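You operate a simulated robot arm through the tools that you are given. There is no shell and no other tool.

The job below is to be done with a simulated robot arm. You get a single attempt, and the scene is never put back.

## Task
Stop playback, jog to the cut, mark it, save, then go to the next shot.
Fine: one mark, on the frame shown as CUT AT; SAVE and NEXT once.

It is judged by the outcome, as a careful person would: the job done as asked, and still so three seconds after it is handed in. It fails if anything else is knocked over, pushed out of place, dropped, spilled or broken.

## Robot
A 7-joint arm with a fingered hand, fixed in place. Base frame: the origin is at the foot of the arm, x ahead of it, y to its left, z up; the work surface is at about z = 74.3. Readings come in cm, degrees, newtons and seconds.
Its first joint turns from -69.0 to 172.0 degrees. Payload 5 kg.
The TCP is the grasp point between the finger pads, 3.2 cm short of the fingertips. In the tool frame z runs along the fingers and y along their closing line. Largest opening 16 cm; the body of the gripper starts 8.9 cm behind the TCP. The gripper is a hand of 3 fingers: y runs from the thumb to the fingers, the wrist lies at [0, 0, -25.2] in the tool frame, and closing takes about 1.5 s.
Orientation is that of the tool frame in the base frame, as a unit quaternion [w, x, y, z]. With the fingers straight down and closing along the base's y, the tool's x points along the base's -x, its y along +y and its z along -z.

## Interface
- The arm moves only by the tool jog_arm. Its argument "increments" is a list that holds one entry, the list of rows, each a list of 7 numbers: the shift along the tool's x, y, z in cm, then the turn, a rotation vector about the tool's x, y, z in degrees, then the gripper command, from -1 (fully open) to 1 (shut), values between in proportion. In form: [[[dx, dy, dz, rx, ry, rz, grip], ...]]. A call has 1 to 20 rows; each row shifts and turns the commanded pose from where the row before left it, along the tool's axes as they then stand. Each row takes 0.2 s and may step no farther than 5 cm and 8.6 degrees from the row before; otherwise, or with a gripper value out of range, the whole call is refused. A pose out of reach is approached as far as the arm can. The call stops where the force on the tool passes 40 N (or 10 N more than at its start, if that is more) or the arm is blocked; 0.2 s more then pass. Each finger travels about 10.8 cm/s and halts on what it meets, pressing with about 27 N; the grip force reading is that of the motor and also rises with nothing between the fingers. The clock runs only during rows and for 0.2 s after the last one: add rows that do not move to give the fingers time. The reply holds the time, the measured pose of the TCP, the force on the tool along the base axes, the opening and the grip force, in the units named above and with some noise, with the torque about the TCP (base axes, N m) and any sound that the robot's microphone picked up.
- Cameras (640 x 400 px; columns grow to the right, rows downward): "scene" is fixed at [22.07, 65.08, 137.35]; the picture's right is [-0.71, -0.70, 0.00], its down [-0.44, 0.45, -0.78] and it looks along [0.55, -0.56, -0.62] (base axes); focal length 293 px, centre (320, 200). "wrist" rides on the gripper at [6.5, -0.4, -11.6] in the tool frame; the picture's right is [0.06, 1.00, 0.00], its down [-0.87, 0.05, -0.49] and it looks along [-0.49, 0.03, 0.87] (tool axes); focal length 261 px, centre (320, 200). There is no depth. A picture from a camera that has moved, and an enlarged one, comes with that camera's place and axes in the base frame and with its lens.
- snapshot(camera): a new picture of that camera. It takes no simulated time.
- lift_body(by): slides the trunk up (or, below 0, down) by that many cm; the arm rides with it, the base frame stays. It gives what a move gives, with no picture.
- set_grasp(shape): the hand has 3 fingers and takes this shape, open, in about a second: jaw (thumb against the fingers, like two jaws); tri (thumb and two fingers); tip (a fingertip pinch); poke (one finger out to press); point (the index stretched); flat (the hand flat); cup (the hand cupped); fist (a fist). The gripper value then closes the fingers along that shape, each until it touches; the sizes above hold for jaw. It gives what a move gives, with no picture.
- inspect(camera, box): a new picture of the part [left, top, right, bottom] of that camera's present view, enlarged. It takes no simulated time.
- close_job(): hands the job in; it is judged then, once.

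Nothing tells you positions but the pictures and the camera data. Unless the task says otherwise, let go and move clear before handing in.

The tools are called after "Call:" by a JSON object that holds its "name" and its "arguments". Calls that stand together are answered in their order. jog_arm: Moves the arm, as the interface text tells. Its arguments: {"type":"object","properties":{"increments":{"type":"array"}},"required":["increments"]} The other tools are called the same way: lift_body (by) slides the trunk up or down; set_grasp (shape) gives the hand a shape; snapshot (camera) takes a picture; inspect (camera, box) takes an enlarged picture of a part of a camera's view; close_job () hands the job in.

At the start:

```text
time: 0.0
tcp_pos: [72.18, -21.42, 112.24]
tool_rot: [0.0, 0.0, 1.0, 0.0]
contact_force: [-0.1, 0.6, -0.2]
ft_torque: [-0.02, 0.02, 0.0]
gripper_width: 15.97
finger_force: 0.1
shape: jaw
trunk travel left (down, up): [-72.5, 21.5]
```

scene: 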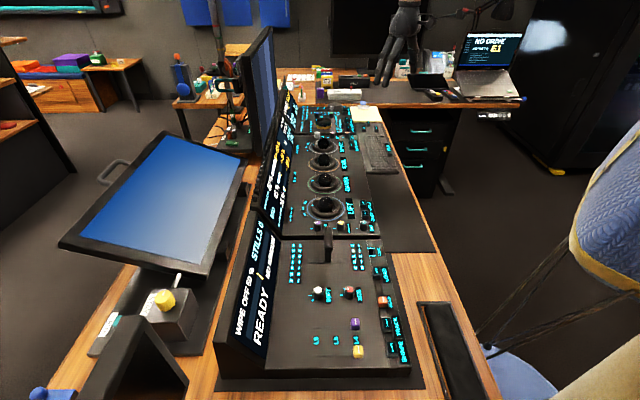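
wrist: 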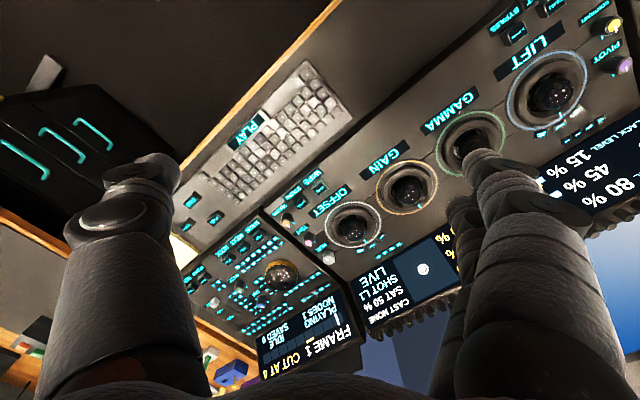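

I see a colour-grading desk with three panels; the far right one (by its screen: FRAME 1, CUT AT …, PLAYING) is the transport panel with a jog dial. I'll look closer before moving.

Call:
{"name": "inspect", "arguments": {"camera": "wrist", "box": [170, 200, 390, 390]}}

Call:
{"name": "inspect", "arguments": {"camera": "scene", "box": [250, 70, 410, 170]}}

Call:
{"name": "inspect", "arguments": {"camera": "wrist", "box": [180, 50, 360, 200]}}

```text
2.11 times, centred on (280, 295) of wrist
camera zoom: at [65.51, -21.92, 123.69], right [-0.06, 1.0, 0.0], down [0.87, 0.05, 0.49], along [0.49, 0.03, -0.87], focal length 549 px, centre (404, 0)
```

zoom: 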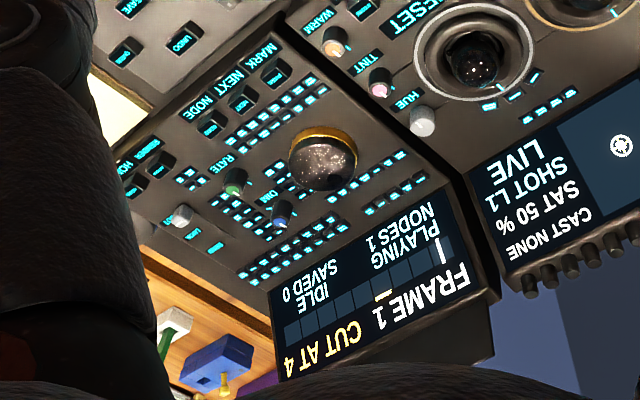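

```text
4.00 times, centred on (330, 120) of scene
camera zoom: at [22.07, 65.08, 137.35], right [-0.71, -0.7, 0.0], down [-0.44, 0.45, -0.78], along [0.55, -0.56, -0.62], focal length 1172 px, centre (280, 520)
```

zoom: 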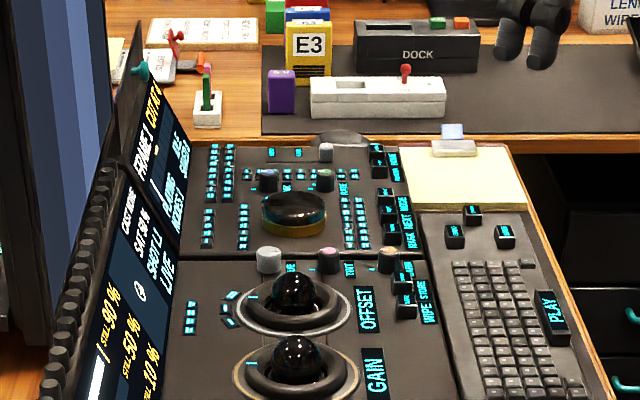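

```text
2.67 times, centred on (270, 125) of wrist
camera zoom: at [65.51, -21.92, 123.69], right [-0.06, 1.0, 0.0], down [0.87, 0.05, 0.49], along [0.49, 0.03, -0.87], focal length 695 px, centre (453, 400)
```

zoom: 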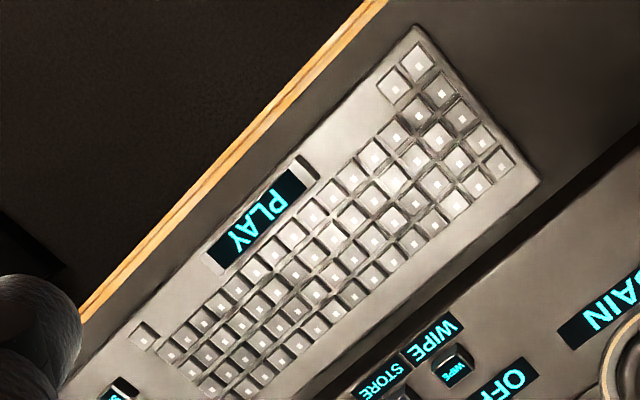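

The transport panel (dome dial at about x≈111, y≈-28, MARK/NEXT/NODE keys beside it) shows FRAME 1, CUT AT 4, PLAYING, IDLE, SAVED 0. I'll set the poke shape up here in free air and look at where the finger lies.

Call:
{"name": "set_grasp", "arguments": {"shape": "poke"}}

```text
time: 0.9
tcp_pos: [72.1, -21.41, 112.16]
tool_rot: [-0.001, -0.001, 1.0, 0.0]
contact_force: [0.8, -0.1, 0.4]
ft_torque: [0.0, 0.03, -0.04]
gripper_width: 0.01
finger_force: 0.1
shape: poke
trunk travel left (down, up): [-72.5, 21.5]
```

The hand is now in poke shape; I'll look at both views to see the finger and the panel.

Call:
{"name": "snapshot", "arguments": {"camera": "wrist"}}

Call:
{"name": "inspect", "arguments": {"camera": "wrist", "box": [160, 180, 340, 300]}}

Call:
{"name": "inspect", "arguments": {"camera": "scene", "box": [330, 0, 490, 100]}}

Call:
{"name": "inspect", "arguments": {"camera": "scene", "box": [265, 85, 345, 135]}}

```text
taken
camera wrist: at [65.51, -21.91, 123.69], right [-0.06, 1.0, 0.0], down [0.87, 0.05, 0.49], along [0.49, 0.03, -0.87], focal length 261 px, centre (320, 200)
```

wrist: 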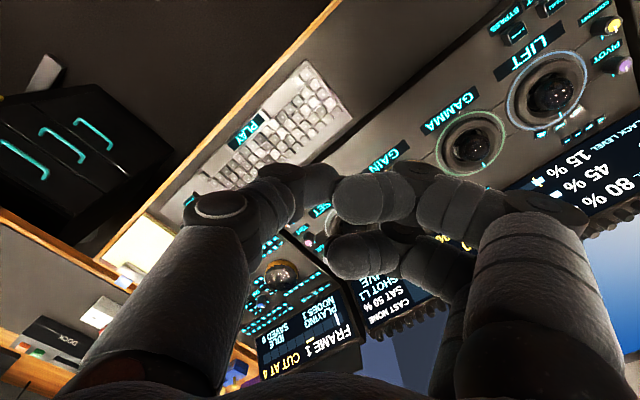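

```text
3.33 times, centred on (250, 240) of wrist
camera zoom: at [65.51, -21.91, 123.69], right [-0.06, 1.0, 0.0], down [0.87, 0.05, 0.49], along [0.49, 0.03, -0.87], focal length 869 px, centre (553, 67)
```

zoom: 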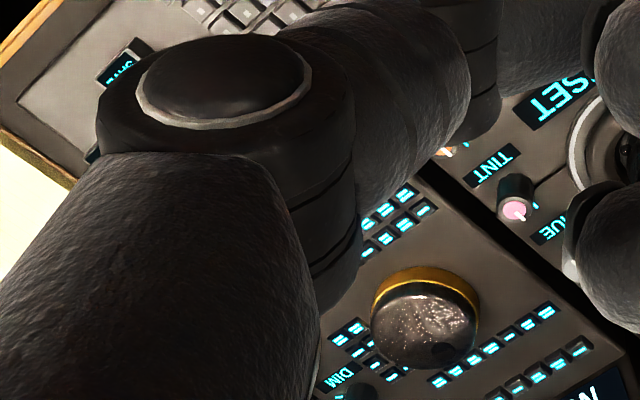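

```text
4.00 times, centred on (410, 50) of scene
camera zoom: at [22.07, 65.08, 137.35], right [-0.71, -0.7, 0.0], down [-0.44, 0.45, -0.78], along [0.55, -0.56, -0.62], focal length 1172 px, centre (-40, 800)
```

zoom: 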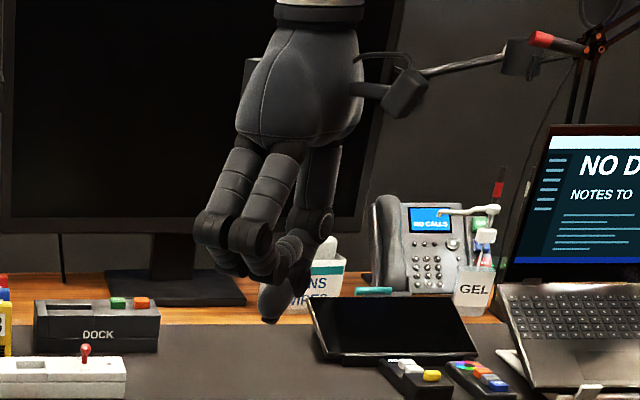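

```text
8.00 times, centred on (305, 110) of scene
camera zoom: at [22.07, 65.08, 137.35], right [-0.71, -0.7, 0.0], down [-0.44, 0.45, -0.78], along [0.55, -0.56, -0.62], focal length 2345 px, centre (440, 920)
```

zoom: 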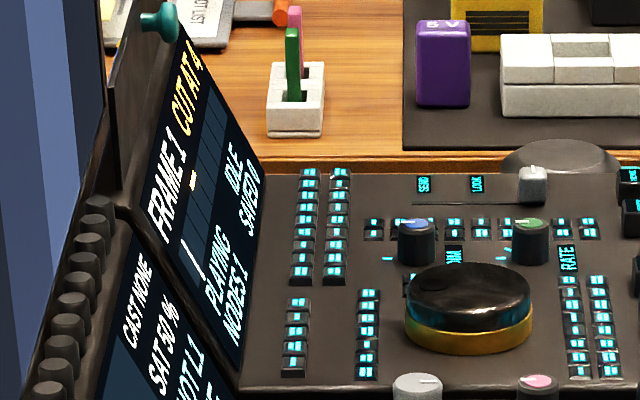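

I'll zoom in on the hand in the scene view to see which finger pokes and where its tip is.

Call:
{"name": "inspect", "arguments": {"camera": "scene", "box": [370, 30, 434, 90]}}

Call:
{"name": "inspect", "arguments": {"camera": "wrist", "box": [180, 150, 460, 325]}}

```text
6.67 times, centred on (402, 60) of scene
camera zoom: at [22.07, 65.08, 137.35], right [-0.71, -0.7, 0.0], down [-0.44, 0.45, -0.78], along [0.55, -0.56, -0.62], focal length 1954 px, centre (-227, 1133)
```

zoom: 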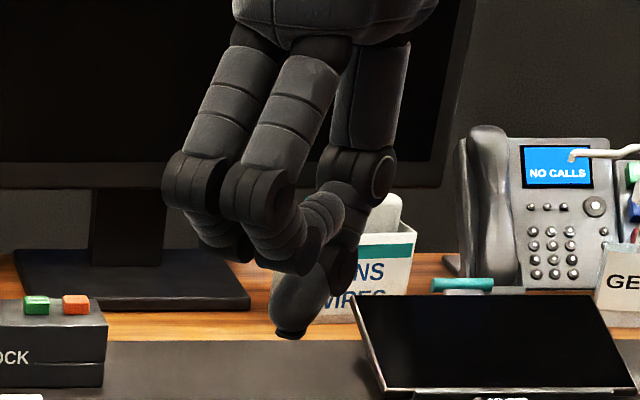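

```text
2.29 times, centred on (320, 238) of wrist
camera zoom: at [65.51, -21.91, 123.69], right [-0.06, 1.0, 0.0], down [0.87, 0.05, 0.49], along [0.49, 0.03, -0.87], focal length 596 px, centre (320, 114)
```

zoom: 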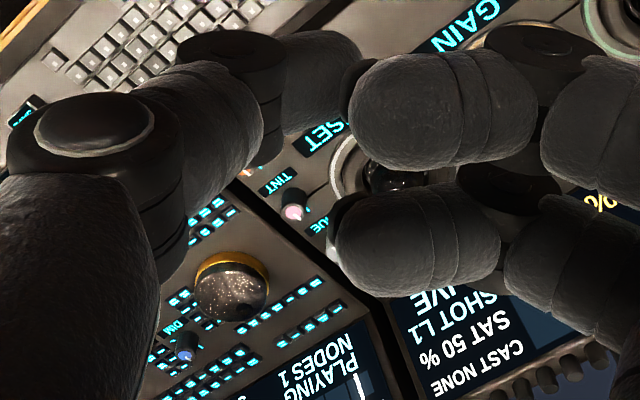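

The thumb is the poking finger, its tip on the tool axis about 3 cm beyond the TCP. The transport panel lies beyond the straight-down reach, so I'll want the hand tilted forward with the camera on top: I'll try spinning the tool half a turn about its axis up here in free air.

Call:
{"name": "jog_arm", "arguments": {"increments": [[[0, 0, 0, 0, 0, 8.5, -1], [0, 0, 0, 0, 0, 8.5, -1], [0, 0, 0, 0, 0, 8.5, -1], [0, 0, 0, 0, 0, 8.5, -1], [0, 0, 0, 0, 0, 8.5, -1], [0, 0, 0, 0, 0, 8.5, -1], [0, 0, 0, 0, 0, 8.5, -1], [0, 0, 0, 0, 0, 8.5, -1], [0, 0, 0, 0, 0, 8.5, -1], [0, 0, 0, 0, 0, 8.5, -1], [0, 0, 0, 0, 0, 8.5, -1]]]}}

```text
time: 3.3
tcp_pos: [72.15, -21.48, 112.11]
tool_rot: [-0.001, 0.73, 0.683, -0.001]
contact_force: [0.8, 1.0, -0.2]
ft_torque: [0.01, 0.0, 0.0]
gripper_width: 0.0
finger_force: 0.1
shape: poke
trunk travel left (down, up): [-72.5, 21.5]
```

The arm turned a quarter freely; I'll continue to the half turn and look.

Call:
{"name": "jog_arm", "arguments": {"increments": [[[0, 0, 0, 0, 0, 8.5, -1], [0, 0, 0, 0, 0, 8.5, -1], [0, 0, 0, 0, 0, 8.5, -1], [0, 0, 0, 0, 0, 8.5, -1], [0, 0, 0, 0, 0, 8.5, -1], [0, 0, 0, 0, 0, 8.5, -1], [0, 0, 0, 0, 0, 8.5, -1], [0, 0, 0, 0, 0, 8.5, -1], [0, 0, 0, 0, 0, 8.5, -1], [0, 0, 0, 0, 0, 8.5, -1]]]}}

Call:
{"name": "snapshot", "arguments": {"camera": "wrist"}}

Call:
{"name": "snapshot", "arguments": {"camera": "scene"}}

```text
time: 5.5
tcp_pos: [72.17, -21.51, 112.24]
tool_rot: [0.001, 0.793, 0.609, 0.0]
contact_force: [0.0, 0.6, -0.4]
ft_torque: [0.02, -0.02, 0.01]
gripper_width: 0.0
finger_force: 0.0
shape: poke
out of reach, approached as far as the arm can: row 2, 3, 4, 5, 6, 7, 8, 9, 10
trunk travel left (down, up): [-72.5, 21.5]
```

```text
taken
camera wrist: at [73.29, -15.1, 123.7], right [0.98, -0.2, 0.0], down [-0.17, -0.85, 0.49], along [-0.1, -0.48, -0.87], focal length 261 px, centre (320, 200)
```

wrist: 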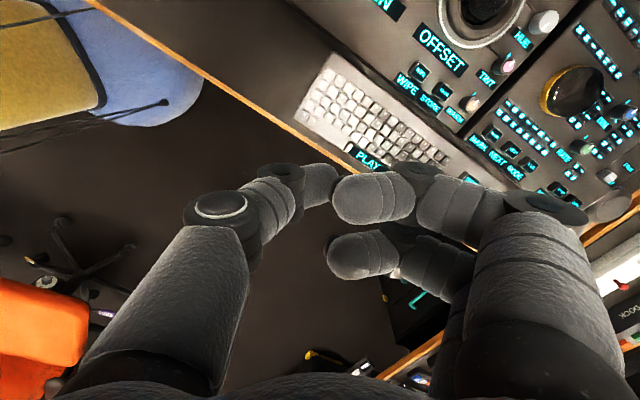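

```text
taken
```

scene: 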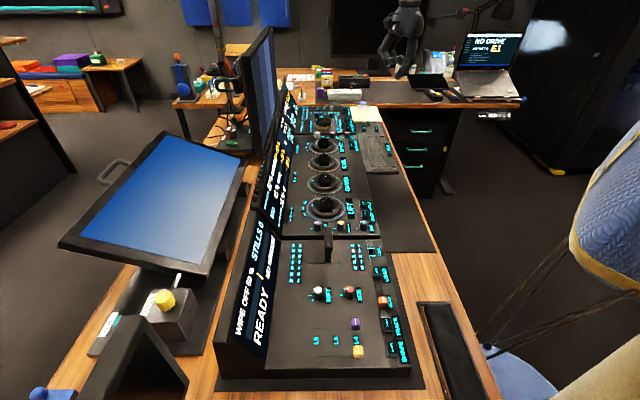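

The wrist joint hits its limit about 105° this way, so I'll unwind and go the other direction instead.

Call:
{"name": "jog_arm", "arguments": {"increments": [[[0, 0, 0, 0, 0, -8.5, -1], [0, 0, 0, 0, 0, -8.5, -1], [0, 0, 0, 0, 0, -8.5, -1], [0, 0, 0, 0, 0, -8.5, -1], [0, 0, 0, 0, 0, -8.5, -1], [0, 0, 0, 0, 0, -8.5, -1], [0, 0, 0, 0, 0, -8.5, -1], [0, 0, 0, 0, 0, -8.5, -1], [0, 0, 0, 0, 0, -8.5, -1], [0, 0, 0, 0, 0, -8.5, -1], [0, 0, 0, 0, 0, -8.5, -1], [0, 0, 0, 0, 0, -8.5, -1], [0, 0, 0, 0, 0, -8.5, -1], [0, 0, 0, 0, 0, -8.5, -1], [0, 0, 0, 0, 0, -8.5, -1], [0, 0, 0, 0, 0, -8.5, -1], [0, 0, 0, 0, 0, -8.5, -1], [0, 0, 0, 0, 0, -8.5, -1], [0, 0, 0, 0, 0, -8.5, -1], [0, 0, 0, 0, 0, -8.5, -1]]]}}

```text
time: 9.7
tcp_pos: [72.03, -21.39, 112.11]
tool_rot: [0.0, -0.54, 0.842, 0.0]
contact_force: [0.1, -0.3, 0.1]
ft_torque: [-0.04, -0.01, -0.01]
gripper_width: 0.0
finger_force: 0.2
shape: poke
trunk travel left (down, up): [-72.5, 21.5]
```

The command continues from the measured pose, now -65° from the start; I'll keep turning toward -180°.

Call:
{"name": "jog_arm", "arguments": {"increments": [[[0, 0, 0, 0, 0, -8.2, -1], [0, 0, 0, 0, 0, -8.2, -1], [0, 0, 0, 0, 0, -8.2, -1], [0, 0, 0, 0, 0, -8.2, -1], [0, 0, 0, 0, 0, -8.2, -1], [0, 0, 0, 0, 0, -8.2, -1], [0, 0, 0, 0, 0, -8.2, -1], [0, 0, 0, 0, 0, -8.2, -1], [0, 0, 0, 0, 0, -8.2, -1], [0, 0, 0, 0, 0, -8.2, -1], [0, 0, 0, 0, 0, -8.2, -1], [0, 0, 0, 0, 0, -8.2, -1], [0, 0, 0, 0, 0, -8.2, -1], [0, 0, 0, 0, 0, -8.2, -1]]]}}

Call:
{"name": "snapshot", "arguments": {"camera": "wrist"}}

```text
time: 12.7
tcp_pos: [72.08, -21.48, 112.13]
tool_rot: [0.0, 1.0, 0.0, 0.0]
contact_force: [0.2, -0.5, -0.2]
ft_torque: [-0.02, -0.01, 0.04]
gripper_width: 0.01
finger_force: 0.2
shape: poke
trunk travel left (down, up): [-72.5, 21.5]
```

```text
taken
camera wrist: at [78.53, -21.12, 123.68], right [0.06, -1.0, 0.0], down [-0.87, -0.06, 0.49], along [-0.49, -0.03, -0.87], focal length 261 px, centre (320, 200)
```

wrist: 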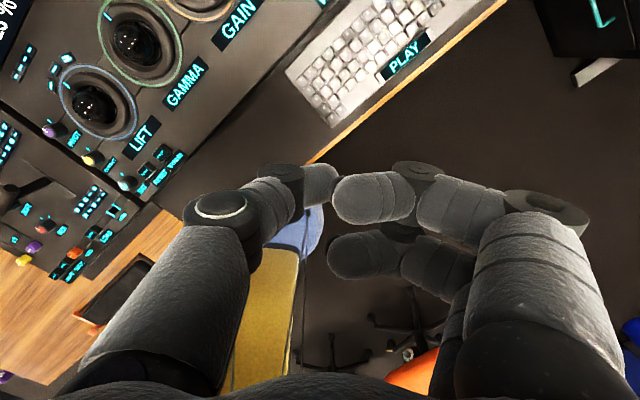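

Half turn reached: the camera now sits on the far side. I'll move forward 15 cm and tilt the hand forward so the camera looks down on the transport panel.

Call:
{"name": "jog_arm", "arguments": {"increments": [[[5, 0, 0, 0, 0, 0, -1], [5, 0, 0, 0, 0, 0, -1], [5, 0, 0, 0, 0, 0, -1], [0, 0, 0, 0, 7.5, 0, -1], [0, 0, 0, 0, 7.5, 0, -1], [0, 0, 0, 0, 7.5, 0, -1], [0, 0, 0, 0, 7.5, 0, -1]]]}}

Call:
{"name": "snapshot", "arguments": {"camera": "wrist"}}

Call:
{"name": "snapshot", "arguments": {"camera": "scene"}}

```text
time: 14.3
tcp_pos: [87.08, -21.51, 112.29]
tool_rot: [-0.001, 0.966, 0.0, 0.26]
contact_force: [0.8, -0.6, 0.0]
ft_torque: [0.05, 0.01, 0.01]
gripper_width: 0.02
finger_force: 0.0
shape: poke
trunk travel left (down, up): [-72.5, 21.5]
```

```text
taken
camera wrist: at [86.87, -21.24, 125.47], right [0.05, -1.0, 0.03], down [-1.0, -0.05, -0.01], along [0.01, -0.03, -1.0], focal length 261 px, centre (320, 200)
```

wrist: 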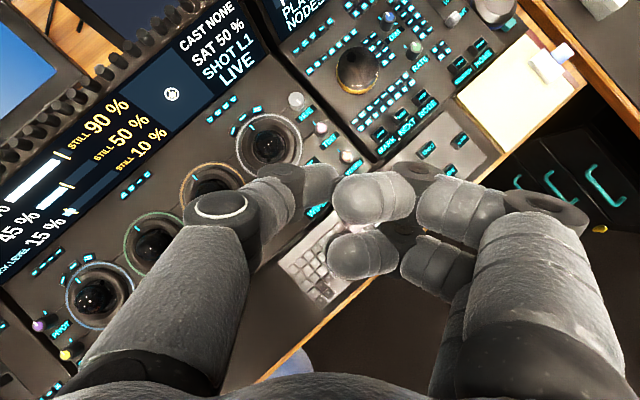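

```text
taken
```

scene: 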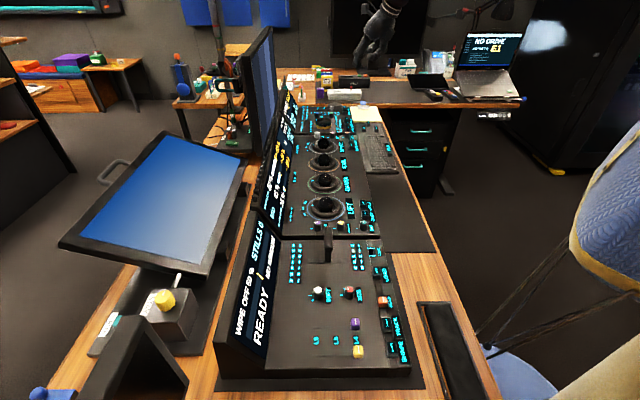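

I now have a near top-down view of the transport panel; zooming in to read the labels.

Call:
{"name": "inspect", "arguments": {"camera": "wrist", "box": [320, 0, 560, 180]}}

Call:
{"name": "inspect", "arguments": {"camera": "wrist", "box": [360, 60, 480, 180]}}

Call:
{"name": "inspect", "arguments": {"camera": "scene", "box": [265, 80, 405, 167]}}

Call:
{"name": "inspect", "arguments": {"camera": "scene", "box": [270, 80, 310, 140]}}

```text
2.22 times, centred on (440, 90) of wrist
camera zoom: at [86.87, -21.24, 125.47], right [0.05, -1.0, 0.03], down [-1.0, -0.05, -0.01], along [0.01, -0.03, -1.0], focal length 579 px, centre (53, 444)
```

zoom: 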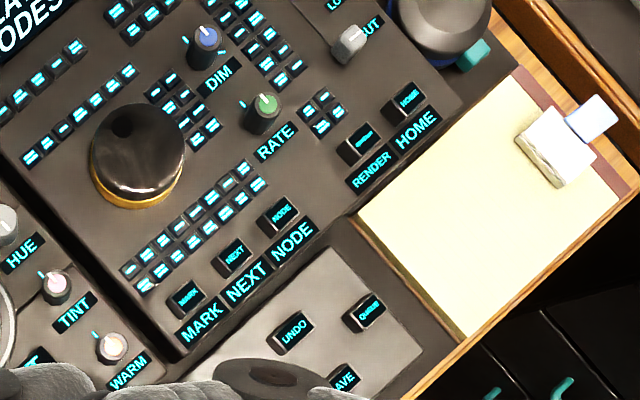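

```text
3.33 times, centred on (420, 120) of wrist
camera zoom: at [86.87, -21.24, 125.47], right [0.05, -1.0, 0.03], down [-1.0, -0.05, -0.01], along [0.01, -0.03, -1.0], focal length 869 px, centre (-13, 467)
```

zoom: 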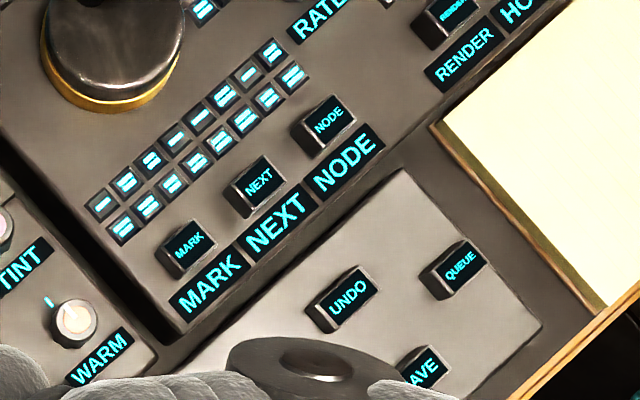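

```text
4.57 times, centred on (335, 124) of scene
camera zoom: at [22.07, 65.08, 137.35], right [-0.71, -0.7, 0.0], down [-0.44, 0.45, -0.78], along [0.55, -0.56, -0.62], focal length 1340 px, centre (251, 550)
```

zoom: 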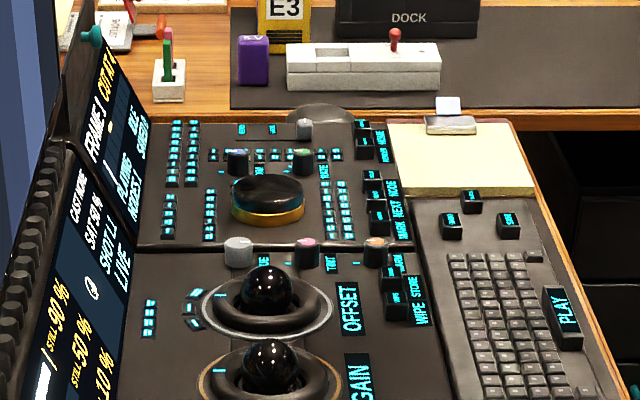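

```text
6.67 times, centred on (290, 110) of scene
camera zoom: at [22.07, 65.08, 137.35], right [-0.71, -0.7, 0.0], down [-0.44, 0.45, -0.78], along [0.55, -0.56, -0.62], focal length 1954 px, centre (520, 800)
```

zoom: 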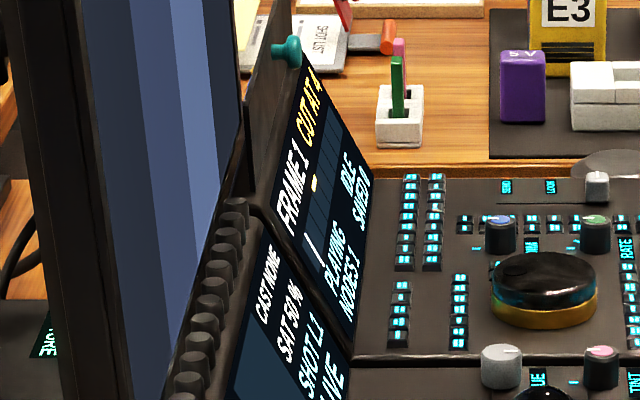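

Labels are clear: MARK ≈ (99.5, -32.7), NEXT ≈ (103, -36.3), SAVE on the keyboard ≈ (94, -46.5), PLAY bar ≈ (78.5, -34), jog wheel ≈ (110, -28) with a finger dimple. First I'll go above PLAY and refine its place.

Call:
{"name": "jog_arm", "arguments": {"increments": [[[-3.48, 2.46, 1.99, 0, 0, 0, -1], [-3.48, 2.46, 1.99, 0, 0, 0, -1], [-3.48, 2.46, 1.99, 0, 0, 0, -1], [-3.48, 2.46, 1.99, 0, 0, 0, -1], [-3.48, 2.46, 1.99, 0, 0, 0, -1]]]}}

Call:
{"name": "snapshot", "arguments": {"camera": "wrist"}}

Call:
{"name": "inspect", "arguments": {"camera": "scene", "box": [320, 80, 448, 180]}}

```text
time: 15.5
tcp_pos: [77.12, -33.64, 94.88]
tool_rot: [-0.001, 0.966, 0.0, 0.259]
contact_force: [-0.5, -0.8, 0.5]
ft_torque: [0.02, -0.03, 0.01]
gripper_width: 0.0
finger_force: 0.1
shape: poke
trunk travel left (down, up): [-72.5, 21.5]
```

```text
taken
camera wrist: at [76.87, -33.37, 108.01], right [0.05, -1.0, 0.03], down [-1.0, -0.05, -0.01], along [0.01, -0.03, -1.0], focal length 261 px, centre (320, 200)
```

wrist: 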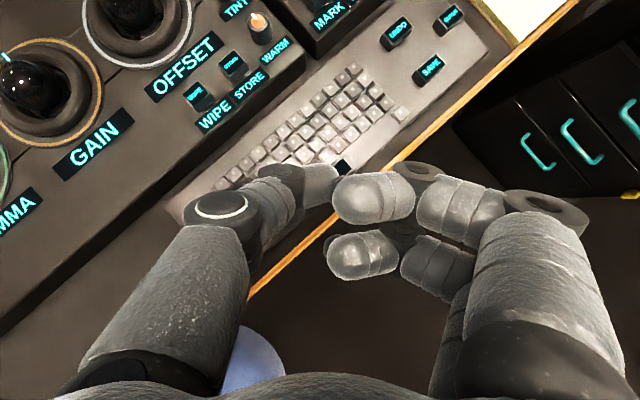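

```text
4.00 times, centred on (384, 130) of scene
camera zoom: at [22.07, 65.08, 137.35], right [-0.71, -0.7, 0.0], down [-0.44, 0.45, -0.78], along [0.55, -0.56, -0.62], focal length 1172 px, centre (64, 480)
```

zoom: 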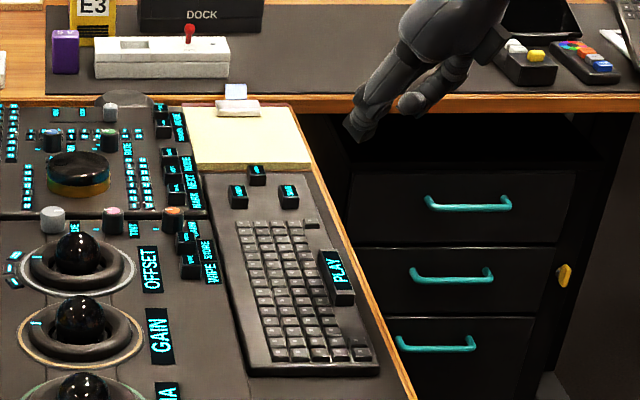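

The PLAY bar triangulates to about (78.7, -34.2, 77.5), right under the fingertip. I'll lower to about 2 cm above it and check.

Call:
{"name": "jog_arm", "arguments": {"increments": [[[-2.1, 0.187, 3.71, 0, 0, 0, -1], [-2.1, 0.187, 3.71, 0, 0, 0, -1], [-2.1, 0.187, 3.71, 0, 0, 0, -1], [0, 0, 0, 0, 0, 0, -1]]]}}

Call:
{"name": "inspect", "arguments": {"camera": "scene", "box": [370, 110, 434, 160]}}

Call:
{"name": "snapshot", "arguments": {"camera": "wrist"}}

```text
time: 16.5
tcp_pos: [77.26, -34.28, 81.99]
tool_rot: [0.0, 0.966, 0.0, 0.259]
contact_force: [-0.5, 0.8, -0.5]
ft_torque: [-0.01, -0.02, -0.03]
gripper_width: 0.01
finger_force: 0.1
shape: poke
trunk travel left (down, up): [-72.5, 21.5]
```

```text
8.00 times, centred on (402, 135) of scene
camera zoom: at [22.07, 65.08, 137.35], right [-0.71, -0.7, 0.0], down [-0.44, 0.45, -0.78], along [0.55, -0.56, -0.62], focal length 2345 px, centre (-336, 720)
```

zoom: 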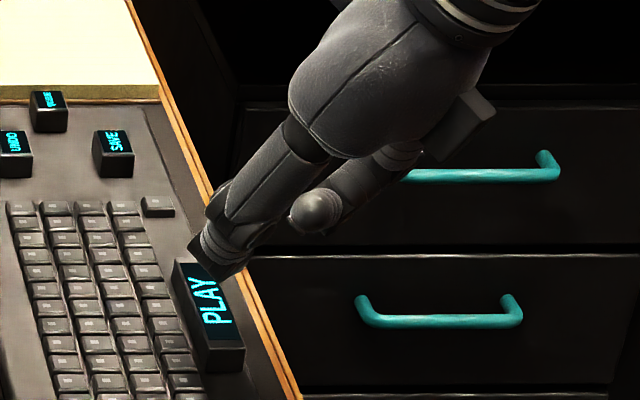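

```text
taken
camera wrist: at [76.99, -33.86, 95.18], right [0.05, -1.0, 0.03], down [-1.0, -0.05, -0.01], along [0.01, -0.03, -1.0], focal length 261 px, centre (320, 200)
```

wrist: 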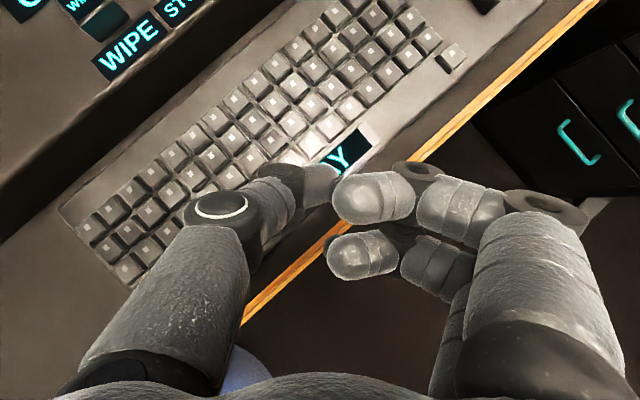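

The tip is right over the PLAY bar. I'll press gently straight down in small steps.

Call:
{"name": "jog_arm", "arguments": {"increments": [[[-0.25, 0, 0.433, 0, 0, 0, -1], [-0.25, 0, 0.433, 0, 0, 0, -1], [-0.25, 0, 0.433, 0, 0, 0, -1]]]}}

Call:
{"name": "inspect", "arguments": {"camera": "scene", "box": [370, 110, 434, 160]}}

Call:
{"name": "inspect", "arguments": {"camera": "scene", "box": [270, 80, 310, 140]}}

```text
time: 17.3
tcp_pos: [77.21, -34.28, 80.51]
tool_rot: [0.001, 0.966, -0.001, 0.259]
contact_force: [1.3, -0.3, -0.1]
ft_torque: [-0.04, -0.04, -0.01]
gripper_width: 0.0
finger_force: 0.2
shape: poke
trunk travel left (down, up): [-72.5, 21.5]
```

```text
8.00 times, centred on (402, 135) of scene
camera zoom: at [22.07, 65.08, 137.35], right [-0.71, -0.7, 0.0], down [-0.44, 0.45, -0.78], along [0.55, -0.56, -0.62], focal length 2345 px, centre (-336, 720)
```

zoom: 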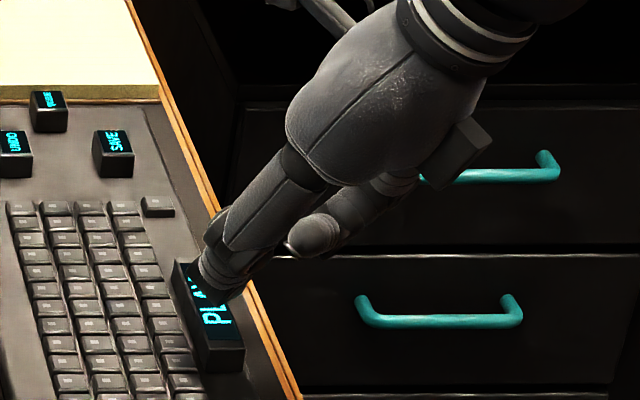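

```text
6.67 times, centred on (290, 110) of scene
camera zoom: at [22.07, 65.08, 137.35], right [-0.71, -0.7, 0.0], down [-0.44, 0.45, -0.78], along [0.55, -0.56, -0.62], focal length 1954 px, centre (520, 800)
```

zoom: 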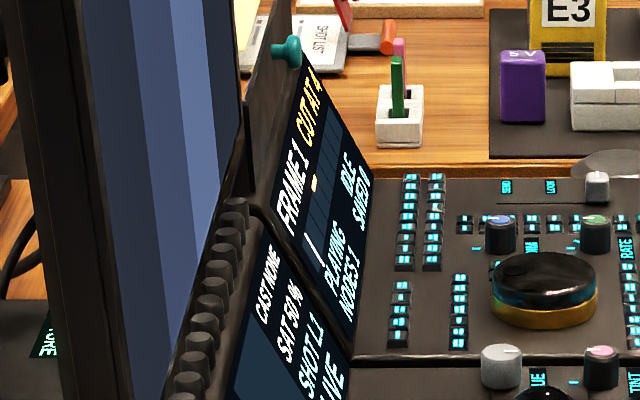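

Still just above the bar, nothing pressed. I'll go down in finer steps, watching the force.

Call:
{"name": "jog_arm", "arguments": {"increments": [[[-0.1, 0, 0.173, 0, 0, 0, -1], [-0.1, 0, 0.173, 0, 0, 0, -1], [-0.1, 0, 0.173, 0, 0, 0, -1]]]}}

Call:
{"name": "inspect", "arguments": {"camera": "scene", "box": [270, 80, 310, 140]}}

```text
time: 18.1
tcp_pos: [77.19, -34.34, 79.99]
tool_rot: [0.0, 0.966, 0.0, 0.259]
contact_force: [0.3, 0.7, 3.1]
ft_torque: [-0.01, -0.07, 0.0]
gripper_width: 0.01
finger_force: 0.1
shape: poke
trunk travel left (down, up): [-72.5, 21.5]
heard: click
```

```text
6.67 times, centred on (290, 110) of scene
camera zoom: at [22.07, 65.08, 137.35], right [-0.71, -0.7, 0.0], down [-0.44, 0.45, -0.78], along [0.55, -0.56, -0.62], focal length 1954 px, centre (520, 800)
```

zoom: 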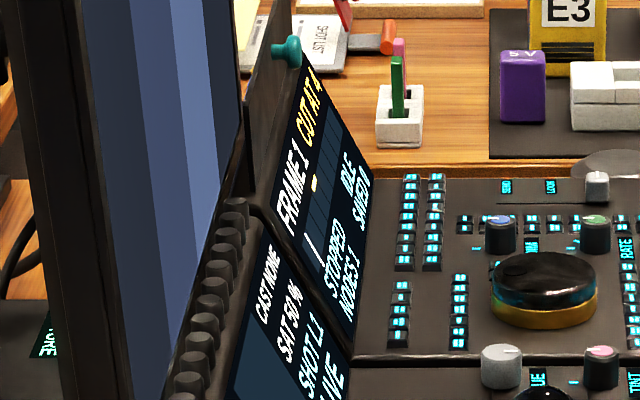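

A click was heard and the screen now reads STOPPED. I'll lift off and move to view the jog wheel with more forward tilt.

Call:
{"name": "jog_arm", "arguments": {"increments": [[[1, 0, -1.73, 0, 0, 0, -1], [2.45, 0, -4.24, 0, 0, 0, -1], [2.45, 0, -4.24, 0, 0, 0, -1], [2.45, 0, -4.24, 0, 0, 0, -1], [4.48, -1.575, 1.14, 0, 0, 0, -1], [4.48, -1.575, 1.14, 0, 0, 0, -1], [4.48, -1.575, 1.14, 0, 0, 0, -1], [4.48, -1.575, 1.14, 0, 0, 0, -1], [0, 0, 0, 0, 7.5, 0, -1], [0, 0, 0, 0, 7.5, 0, -1], [0, 0, 0, 0, 0, 0, -1]]]}}

Call:
{"name": "snapshot", "arguments": {"camera": "wrist"}}

Call:
{"name": "inspect", "arguments": {"camera": "scene", "box": [265, 80, 345, 130]}}

```text
time: 20.5
tcp_pos: [94.85, -28.18, 101.63]
tool_rot: [0.0, 0.924, -0.001, 0.383]
contact_force: [0.7, -0.9, 0.7]
ft_torque: [-0.03, 0.02, 0.0]
gripper_width: 0.01
finger_force: 0.1
shape: poke
trunk travel left (down, up): [-72.5, 21.5]
```

```text
taken
camera wrist: at [91.27, -27.76, 114.38], right [0.04, -1.0, 0.04], down [-0.96, -0.05, -0.27], along [0.27, -0.03, -0.96], focal length 261 px, centre (320, 200)
```

wrist: 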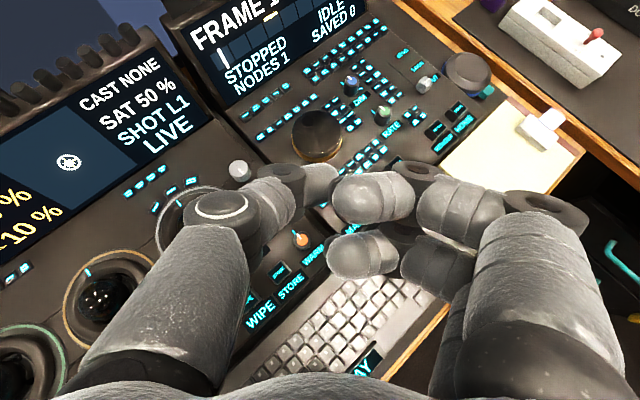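

```text
8.00 times, centred on (305, 105) of scene
camera zoom: at [22.07, 65.08, 137.35], right [-0.71, -0.7, 0.0], down [-0.44, 0.45, -0.78], along [0.55, -0.56, -0.62], focal length 2345 px, centre (440, 960)
```

zoom: 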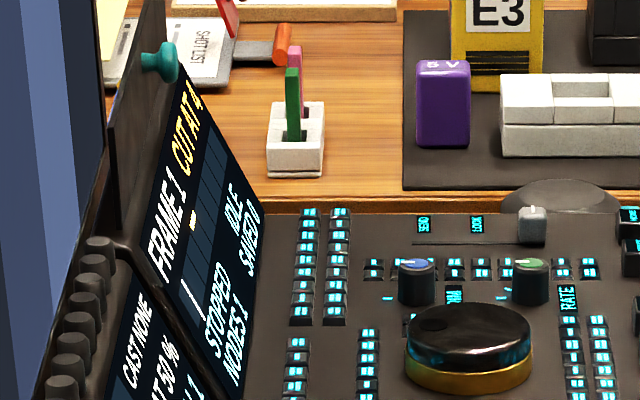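

STOPPED confirmed, FRAME 1. Zooming on the jog wheel to locate its centre and dimple.

Call:
{"name": "inspect", "arguments": {"camera": "wrist", "box": [270, 85, 370, 165]}}

Call:
{"name": "inspect", "arguments": {"camera": "scene", "box": [305, 110, 345, 135]}}

Call:
{"name": "inspect", "arguments": {"camera": "wrist", "box": [180, 0, 380, 100]}}

```text
5.00 times, centred on (320, 125) of wrist
camera zoom: at [91.27, -27.76, 114.38], right [0.04, -1.0, 0.04], down [-0.96, -0.05, -0.27], along [0.27, -0.03, -0.96], focal length 1303 px, centre (320, 575)
```

zoom: 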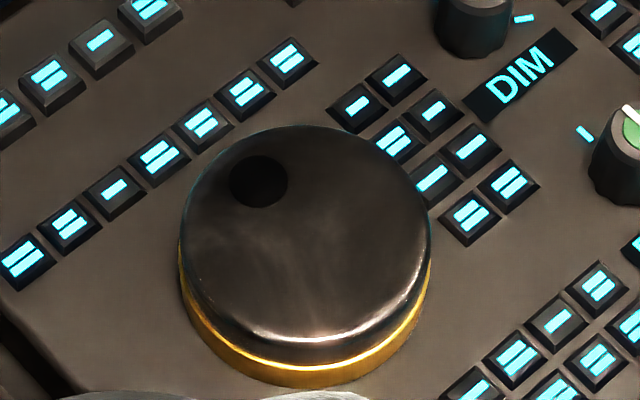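

```text
16.00 times, centred on (325, 122) of scene
camera zoom: at [22.07, 65.08, 137.35], right [-0.71, -0.7, 0.0], down [-0.44, 0.45, -0.78], along [0.55, -0.56, -0.62], focal length 4689 px, centre (240, 1440)
```

zoom: 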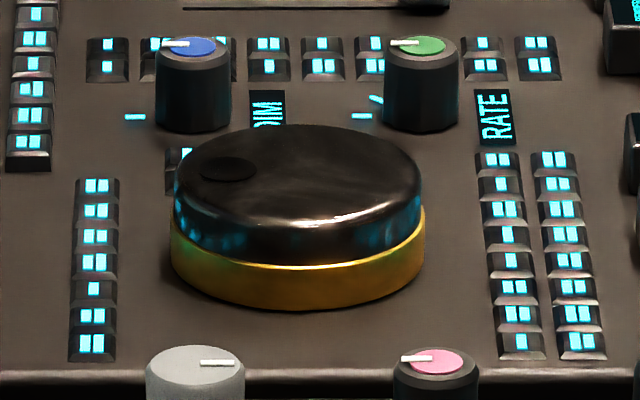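

```text
3.20 times, centred on (280, 50) of wrist
camera zoom: at [91.27, -27.76, 114.38], right [0.04, -1.0, 0.04], down [-0.96, -0.05, -0.27], along [0.27, -0.03, -0.96], focal length 834 px, centre (448, 680)
```

zoom: 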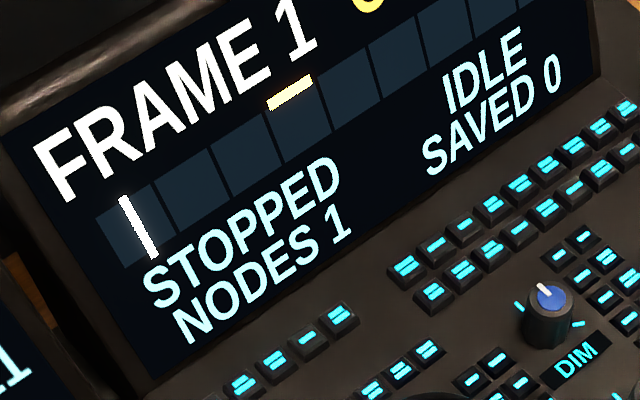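

The wheel's top is at about z≈82.5, centre ≈ (109.9, -28), dimple ≈ (111.5, -26.6). I'll approach along the finger direction and stop short to check alignment.

Call:
{"name": "jog_arm", "arguments": {"increments": [[[0.345, -0.4, 4.8, 0, 0, 0, -1], [0.345, -0.4, 4.8, 0, 0, 0, -1], [0.345, -0.4, 4.8, 0, 0, 0, -1], [0, 0, 0, 0, 0, 0, -1]]]}}

Call:
{"name": "snapshot", "arguments": {"camera": "wrist"}}

Call:
{"name": "inspect", "arguments": {"camera": "scene", "box": [285, 80, 365, 130]}}

```text
time: 21.5
tcp_pos: [105.88, -27.05, 92.23]
tool_rot: [0.001, 0.924, -0.001, 0.383]
contact_force: [-0.2, 0.4, 0.2]
ft_torque: [-0.03, 0.0, -0.02]
gripper_width: 0.01
finger_force: 0.0
shape: poke
trunk travel left (down, up): [-72.5, 21.5]
```

```text
taken
camera wrist: at [102.15, -26.7, 104.95], right [0.04, -1.0, 0.04], down [-0.96, -0.05, -0.27], along [0.27, -0.03, -0.96], focal length 261 px, centre (320, 200)
```

wrist: 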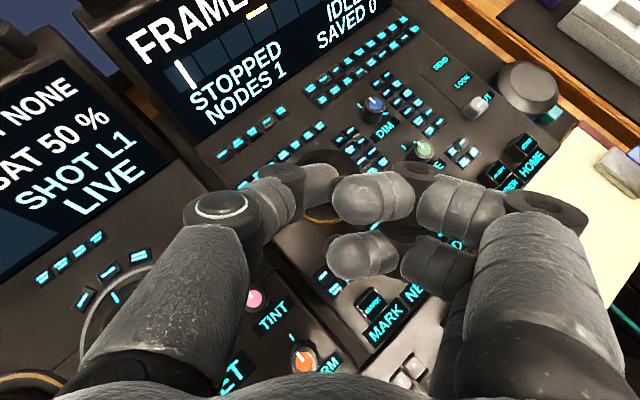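

```text
8.00 times, centred on (325, 105) of scene
camera zoom: at [22.07, 65.08, 137.35], right [-0.71, -0.7, 0.0], down [-0.44, 0.45, -0.78], along [0.55, -0.56, -0.62], focal length 2345 px, centre (280, 960)
```

zoom: 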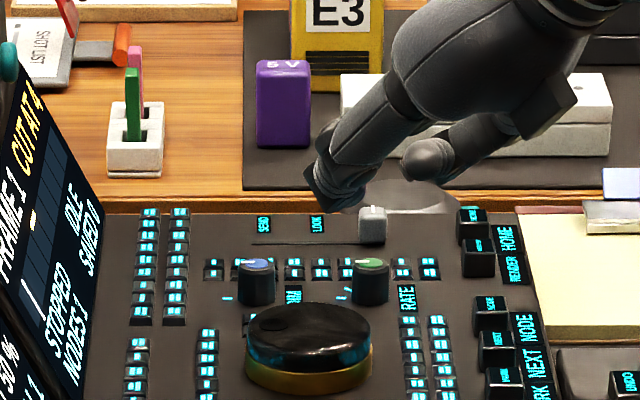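

The fingertip tracks as predicted. Continuing to about 1.5 cm above the dimple.

Call:
{"name": "jog_arm", "arguments": {"increments": [[[-0.885, -0.225, 3.36, 0, 0, 0, -1], [-0.885, -0.225, 3.36, 0, 0, 0, -1], [0, 0, 0, 0, 0, 0, -1]]]}}

Call:
{"name": "inspect", "arguments": {"camera": "scene", "box": [300, 95, 348, 130]}}

Call:
{"name": "snapshot", "arguments": {"camera": "wrist"}}

```text
time: 22.3
tcp_pos: [109.32, -26.45, 86.18]
tool_rot: [0.001, 0.924, -0.002, 0.383]
contact_force: [0.2, 0.3, 0.0]
ft_torque: [-0.01, 0.0, 0.0]
gripper_width: 0.0
finger_force: 0.0
shape: poke
trunk travel left (down, up): [-72.5, 21.5]
```

```text
11.43 times, centred on (324, 112) of scene
camera zoom: at [22.07, 65.08, 137.35], right [-0.71, -0.7, 0.0], down [-0.44, 0.45, -0.78], along [0.55, -0.56, -0.62], focal length 3350 px, centre (274, 1200)
```

zoom: 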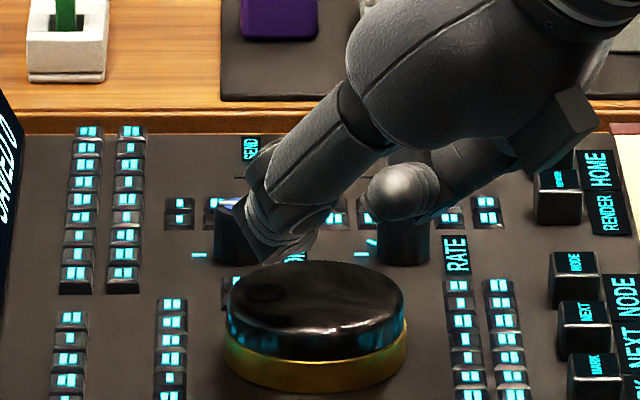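

```text
taken
camera wrist: at [105.69, -26.19, 98.92], right [0.04, -1.0, 0.04], down [-0.96, -0.05, -0.27], along [0.27, -0.03, -0.96], focal length 261 px, centre (320, 200)
```

wrist: 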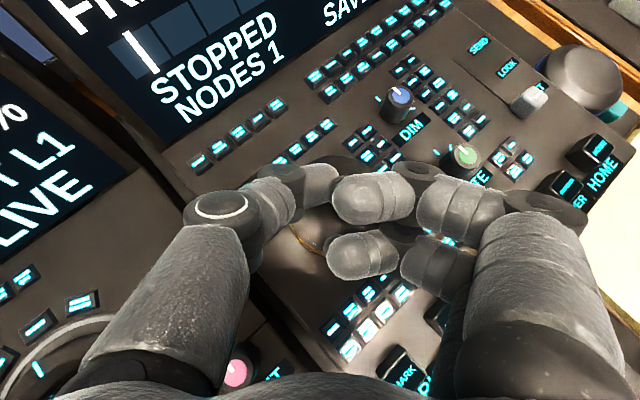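

I'll zoom closer to judge the fingertip against the dimple.

Call:
{"name": "inspect", "arguments": {"camera": "scene", "box": [308, 105, 340, 125]}}

Call:
{"name": "inspect", "arguments": {"camera": "wrist", "box": [240, 130, 400, 280]}}

```text
16.00 times, centred on (324, 115) of scene
camera zoom: at [22.07, 65.08, 137.35], right [-0.71, -0.7, 0.0], down [-0.44, 0.45, -0.78], along [0.55, -0.56, -0.62], focal length 4689 px, centre (256, 1560)
```

zoom: 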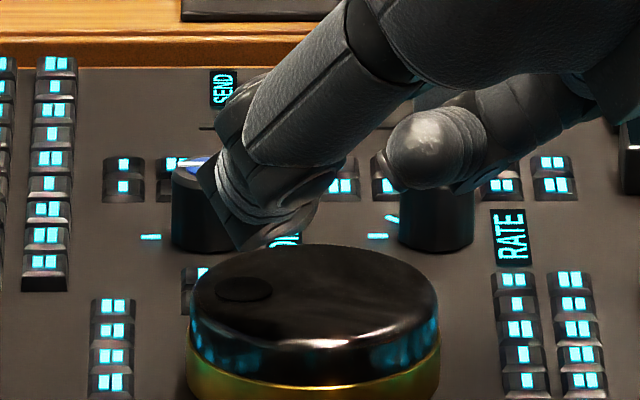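

```text
2.67 times, centred on (320, 205) of wrist
camera zoom: at [105.69, -26.19, 98.92], right [0.04, -1.0, 0.04], down [-0.96, -0.05, -0.27], along [0.27, -0.03, -0.96], focal length 695 px, centre (320, 187)
```

zoom: 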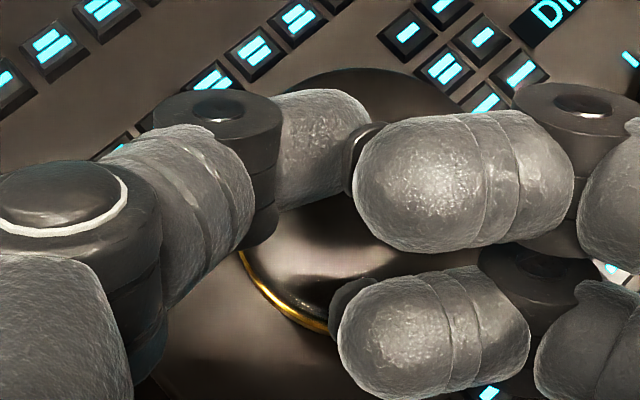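

The fingertip lines up above the dimple in both views. I'll lower in small steps until I feel light contact.

Call:
{"name": "jog_arm", "arguments": {"increments": [[[-0.354, 0, 0.354, 0, 0, 0, -1], [-0.354, 0, 0.354, 0, 0, 0, -1], [-0.141, 0, 0.141, 0, 0, 0, -1], [0, 0, 0, 0, 0, 0, -1]]]}}

Call:
{"name": "inspect", "arguments": {"camera": "scene", "box": [308, 105, 340, 125]}}

```text
time: 23.3
tcp_pos: [109.3, -26.45, 84.89]
tool_rot: [0.0, 0.923, -0.001, 0.384]
contact_force: [-0.2, 1.6, 0.3]
ft_torque: [-0.04, -0.02, 0.0]
gripper_width: 0.0
finger_force: 0.1
shape: poke
trunk travel left (down, up): [-72.5, 21.5]
```

```text
16.00 times, centred on (324, 115) of scene
camera zoom: at [22.07, 65.08, 137.35], right [-0.71, -0.7, 0.0], down [-0.44, 0.45, -0.78], along [0.55, -0.56, -0.62], focal length 4689 px, centre (256, 1560)
```

zoom: 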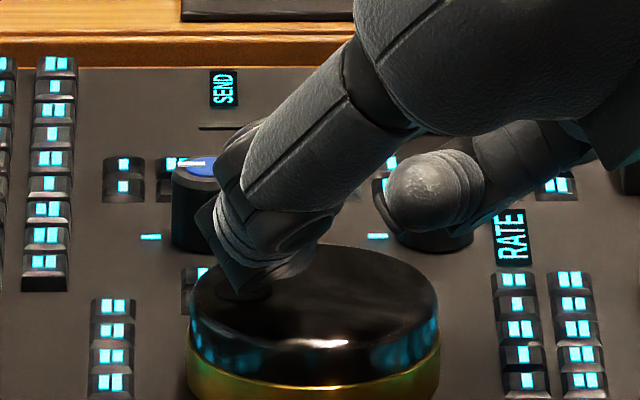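

Very near the surface now. Finer steps down to light contact.

Call:
{"name": "jog_arm", "arguments": {"increments": [[[-0.106, 0, 0.106, 0, 0, 0, -1], [-0.106, 0, 0.106, 0, 0, 0, -1], [0, 0, 0, 0, 0, 0, -1]]]}}

Call:
{"name": "inspect", "arguments": {"camera": "scene", "box": [308, 105, 340, 125]}}

```text
time: 24.1
tcp_pos: [109.22, -26.31, 84.67]
tool_rot: [0.0, 0.924, 0.0, 0.383]
contact_force: [0.0, 0.2, -0.1]
ft_torque: [0.0, 0.02, -0.02]
gripper_width: 0.0
finger_force: 0.0
shape: poke
trunk travel left (down, up): [-72.5, 21.5]
```

```text
16.00 times, centred on (324, 115) of scene
camera zoom: at [22.07, 65.08, 137.35], right [-0.71, -0.7, 0.0], down [-0.44, 0.45, -0.78], along [0.55, -0.56, -0.62], focal length 4689 px, centre (256, 1560)
```

zoom: 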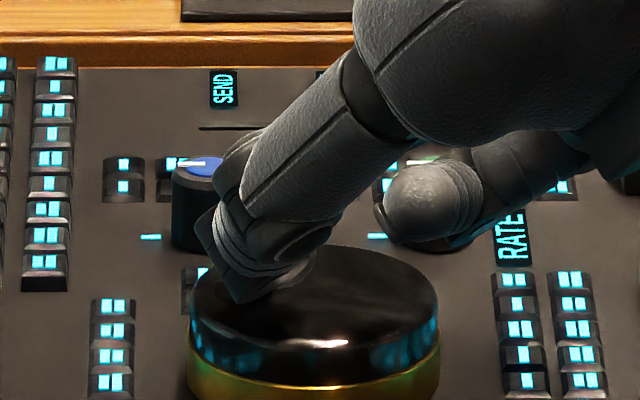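

Call:
{"name": "jog_arm", "arguments": {"increments": [[[-0.106, 0, 0.106, 0, 0, 0, -1], [-0.106, 0, 0.106, 0, 0, 0, -1], [0, 0, 0, 0, 0, 0, -1]]]}}

```text
time: 24.9
tcp_pos: [109.34, -26.44, 84.39]
tool_rot: [0.001, 0.924, -0.001, 0.383]
contact_force: [-0.1, -0.2, 2.8]
ft_torque: [0.01, -0.05, 0.0]
gripper_width: 0.02
finger_force: 0.0
shape: poke
trunk travel left (down, up): [-72.5, 21.5]
```

Light contact (about 3 N) in the dimple. I'll press slightly more and drag about 15° clockwise around the wheel centre, then read the frame.

Call:
{"name": "jog_arm", "arguments": {"increments": [[[-0.085, 0, 0.085, 0, 0, 0, -1], [0.128, 0.207, 0.128, 0, 0, 0, -1], [0.108, 0.228, 0.108, 0, 0, 0, -1]]]}}

Call:
{"name": "inspect", "arguments": {"camera": "scene", "box": [265, 80, 345, 130]}}

Call:
{"name": "inspect", "arguments": {"camera": "scene", "box": [308, 105, 340, 125]}}

```text
time: 25.7
tcp_pos: [109.74, -26.78, 84.34]
tool_rot: [0.0, 0.923, -0.001, 0.384]
contact_force: [1.3, 3.3, 9.0]
ft_torque: [0.05, -0.21, 0.09]
gripper_width: 0.0
finger_force: 0.1
shape: poke
trunk travel left (down, up): [-72.5, 21.5]
```

```text
8.00 times, centred on (305, 105) of scene
camera zoom: at [22.07, 65.08, 137.35], right [-0.71, -0.7, 0.0], down [-0.44, 0.45, -0.78], along [0.55, -0.56, -0.62], focal length 2345 px, centre (440, 960)
```

zoom: 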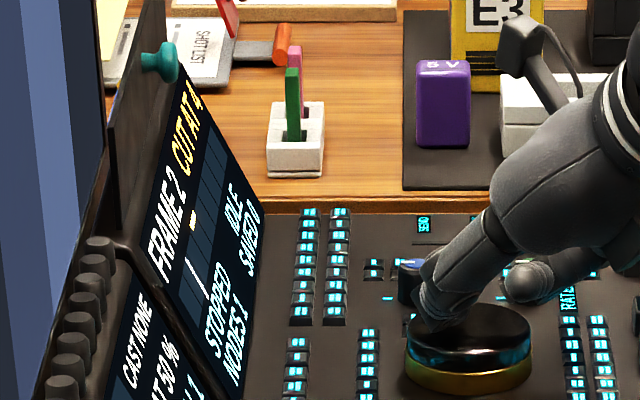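

```text
16.00 times, centred on (324, 115) of scene
camera zoom: at [22.07, 65.08, 137.35], right [-0.71, -0.7, 0.0], down [-0.44, 0.45, -0.78], along [0.55, -0.56, -0.62], focal length 4689 px, centre (256, 1560)
```

zoom: 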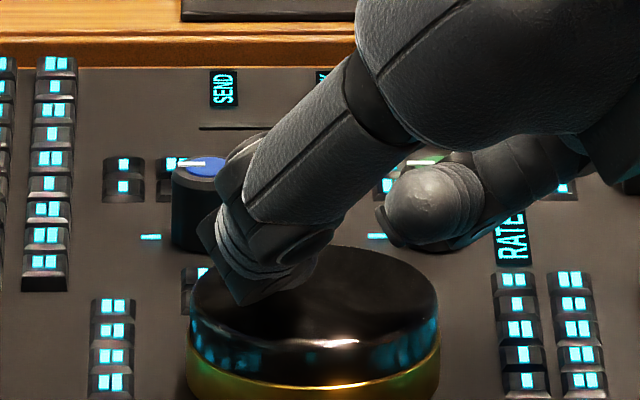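

FRAME 2 now: clockwise advances, about one frame per ~15°. I'll drag another ~12° along the arc.

Call:
{"name": "jog_arm", "arguments": {"increments": [[[0.092, 0.25, 0.092, 0, 0, 0, -1], [0.06, 0.22, 0.06, 0, 0, 0, -1]]]}}

Call:
{"name": "inspect", "arguments": {"camera": "scene", "box": [265, 80, 345, 130]}}

Call:
{"name": "inspect", "arguments": {"camera": "scene", "box": [308, 105, 340, 125]}}

```text
time: 26.3
tcp_pos: [109.89, -27.47, 84.3]
tool_rot: [0.0, 0.924, 0.0, 0.384]
contact_force: [1.2, 0.6, 8.2]
ft_torque: [-0.03, -0.19, 0.0]
gripper_width: 0.0
finger_force: 0.1
shape: poke
trunk travel left (down, up): [-72.5, 21.5]
```

```text
8.00 times, centred on (305, 105) of scene
camera zoom: at [22.07, 65.08, 137.35], right [-0.71, -0.7, 0.0], down [-0.44, 0.45, -0.78], along [0.55, -0.56, -0.62], focal length 2345 px, centre (440, 960)
```

zoom: 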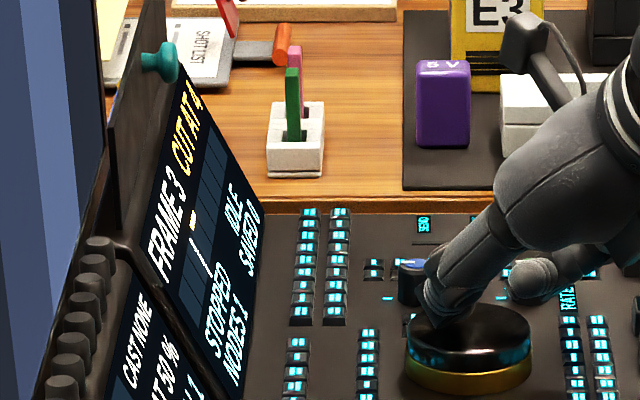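

```text
16.00 times, centred on (324, 115) of scene
camera zoom: at [22.07, 65.08, 137.35], right [-0.71, -0.7, 0.0], down [-0.44, 0.45, -0.78], along [0.55, -0.56, -0.62], focal length 4689 px, centre (256, 1560)
```

zoom: 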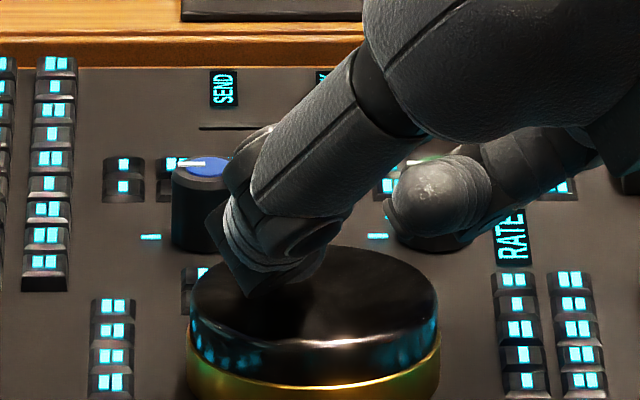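

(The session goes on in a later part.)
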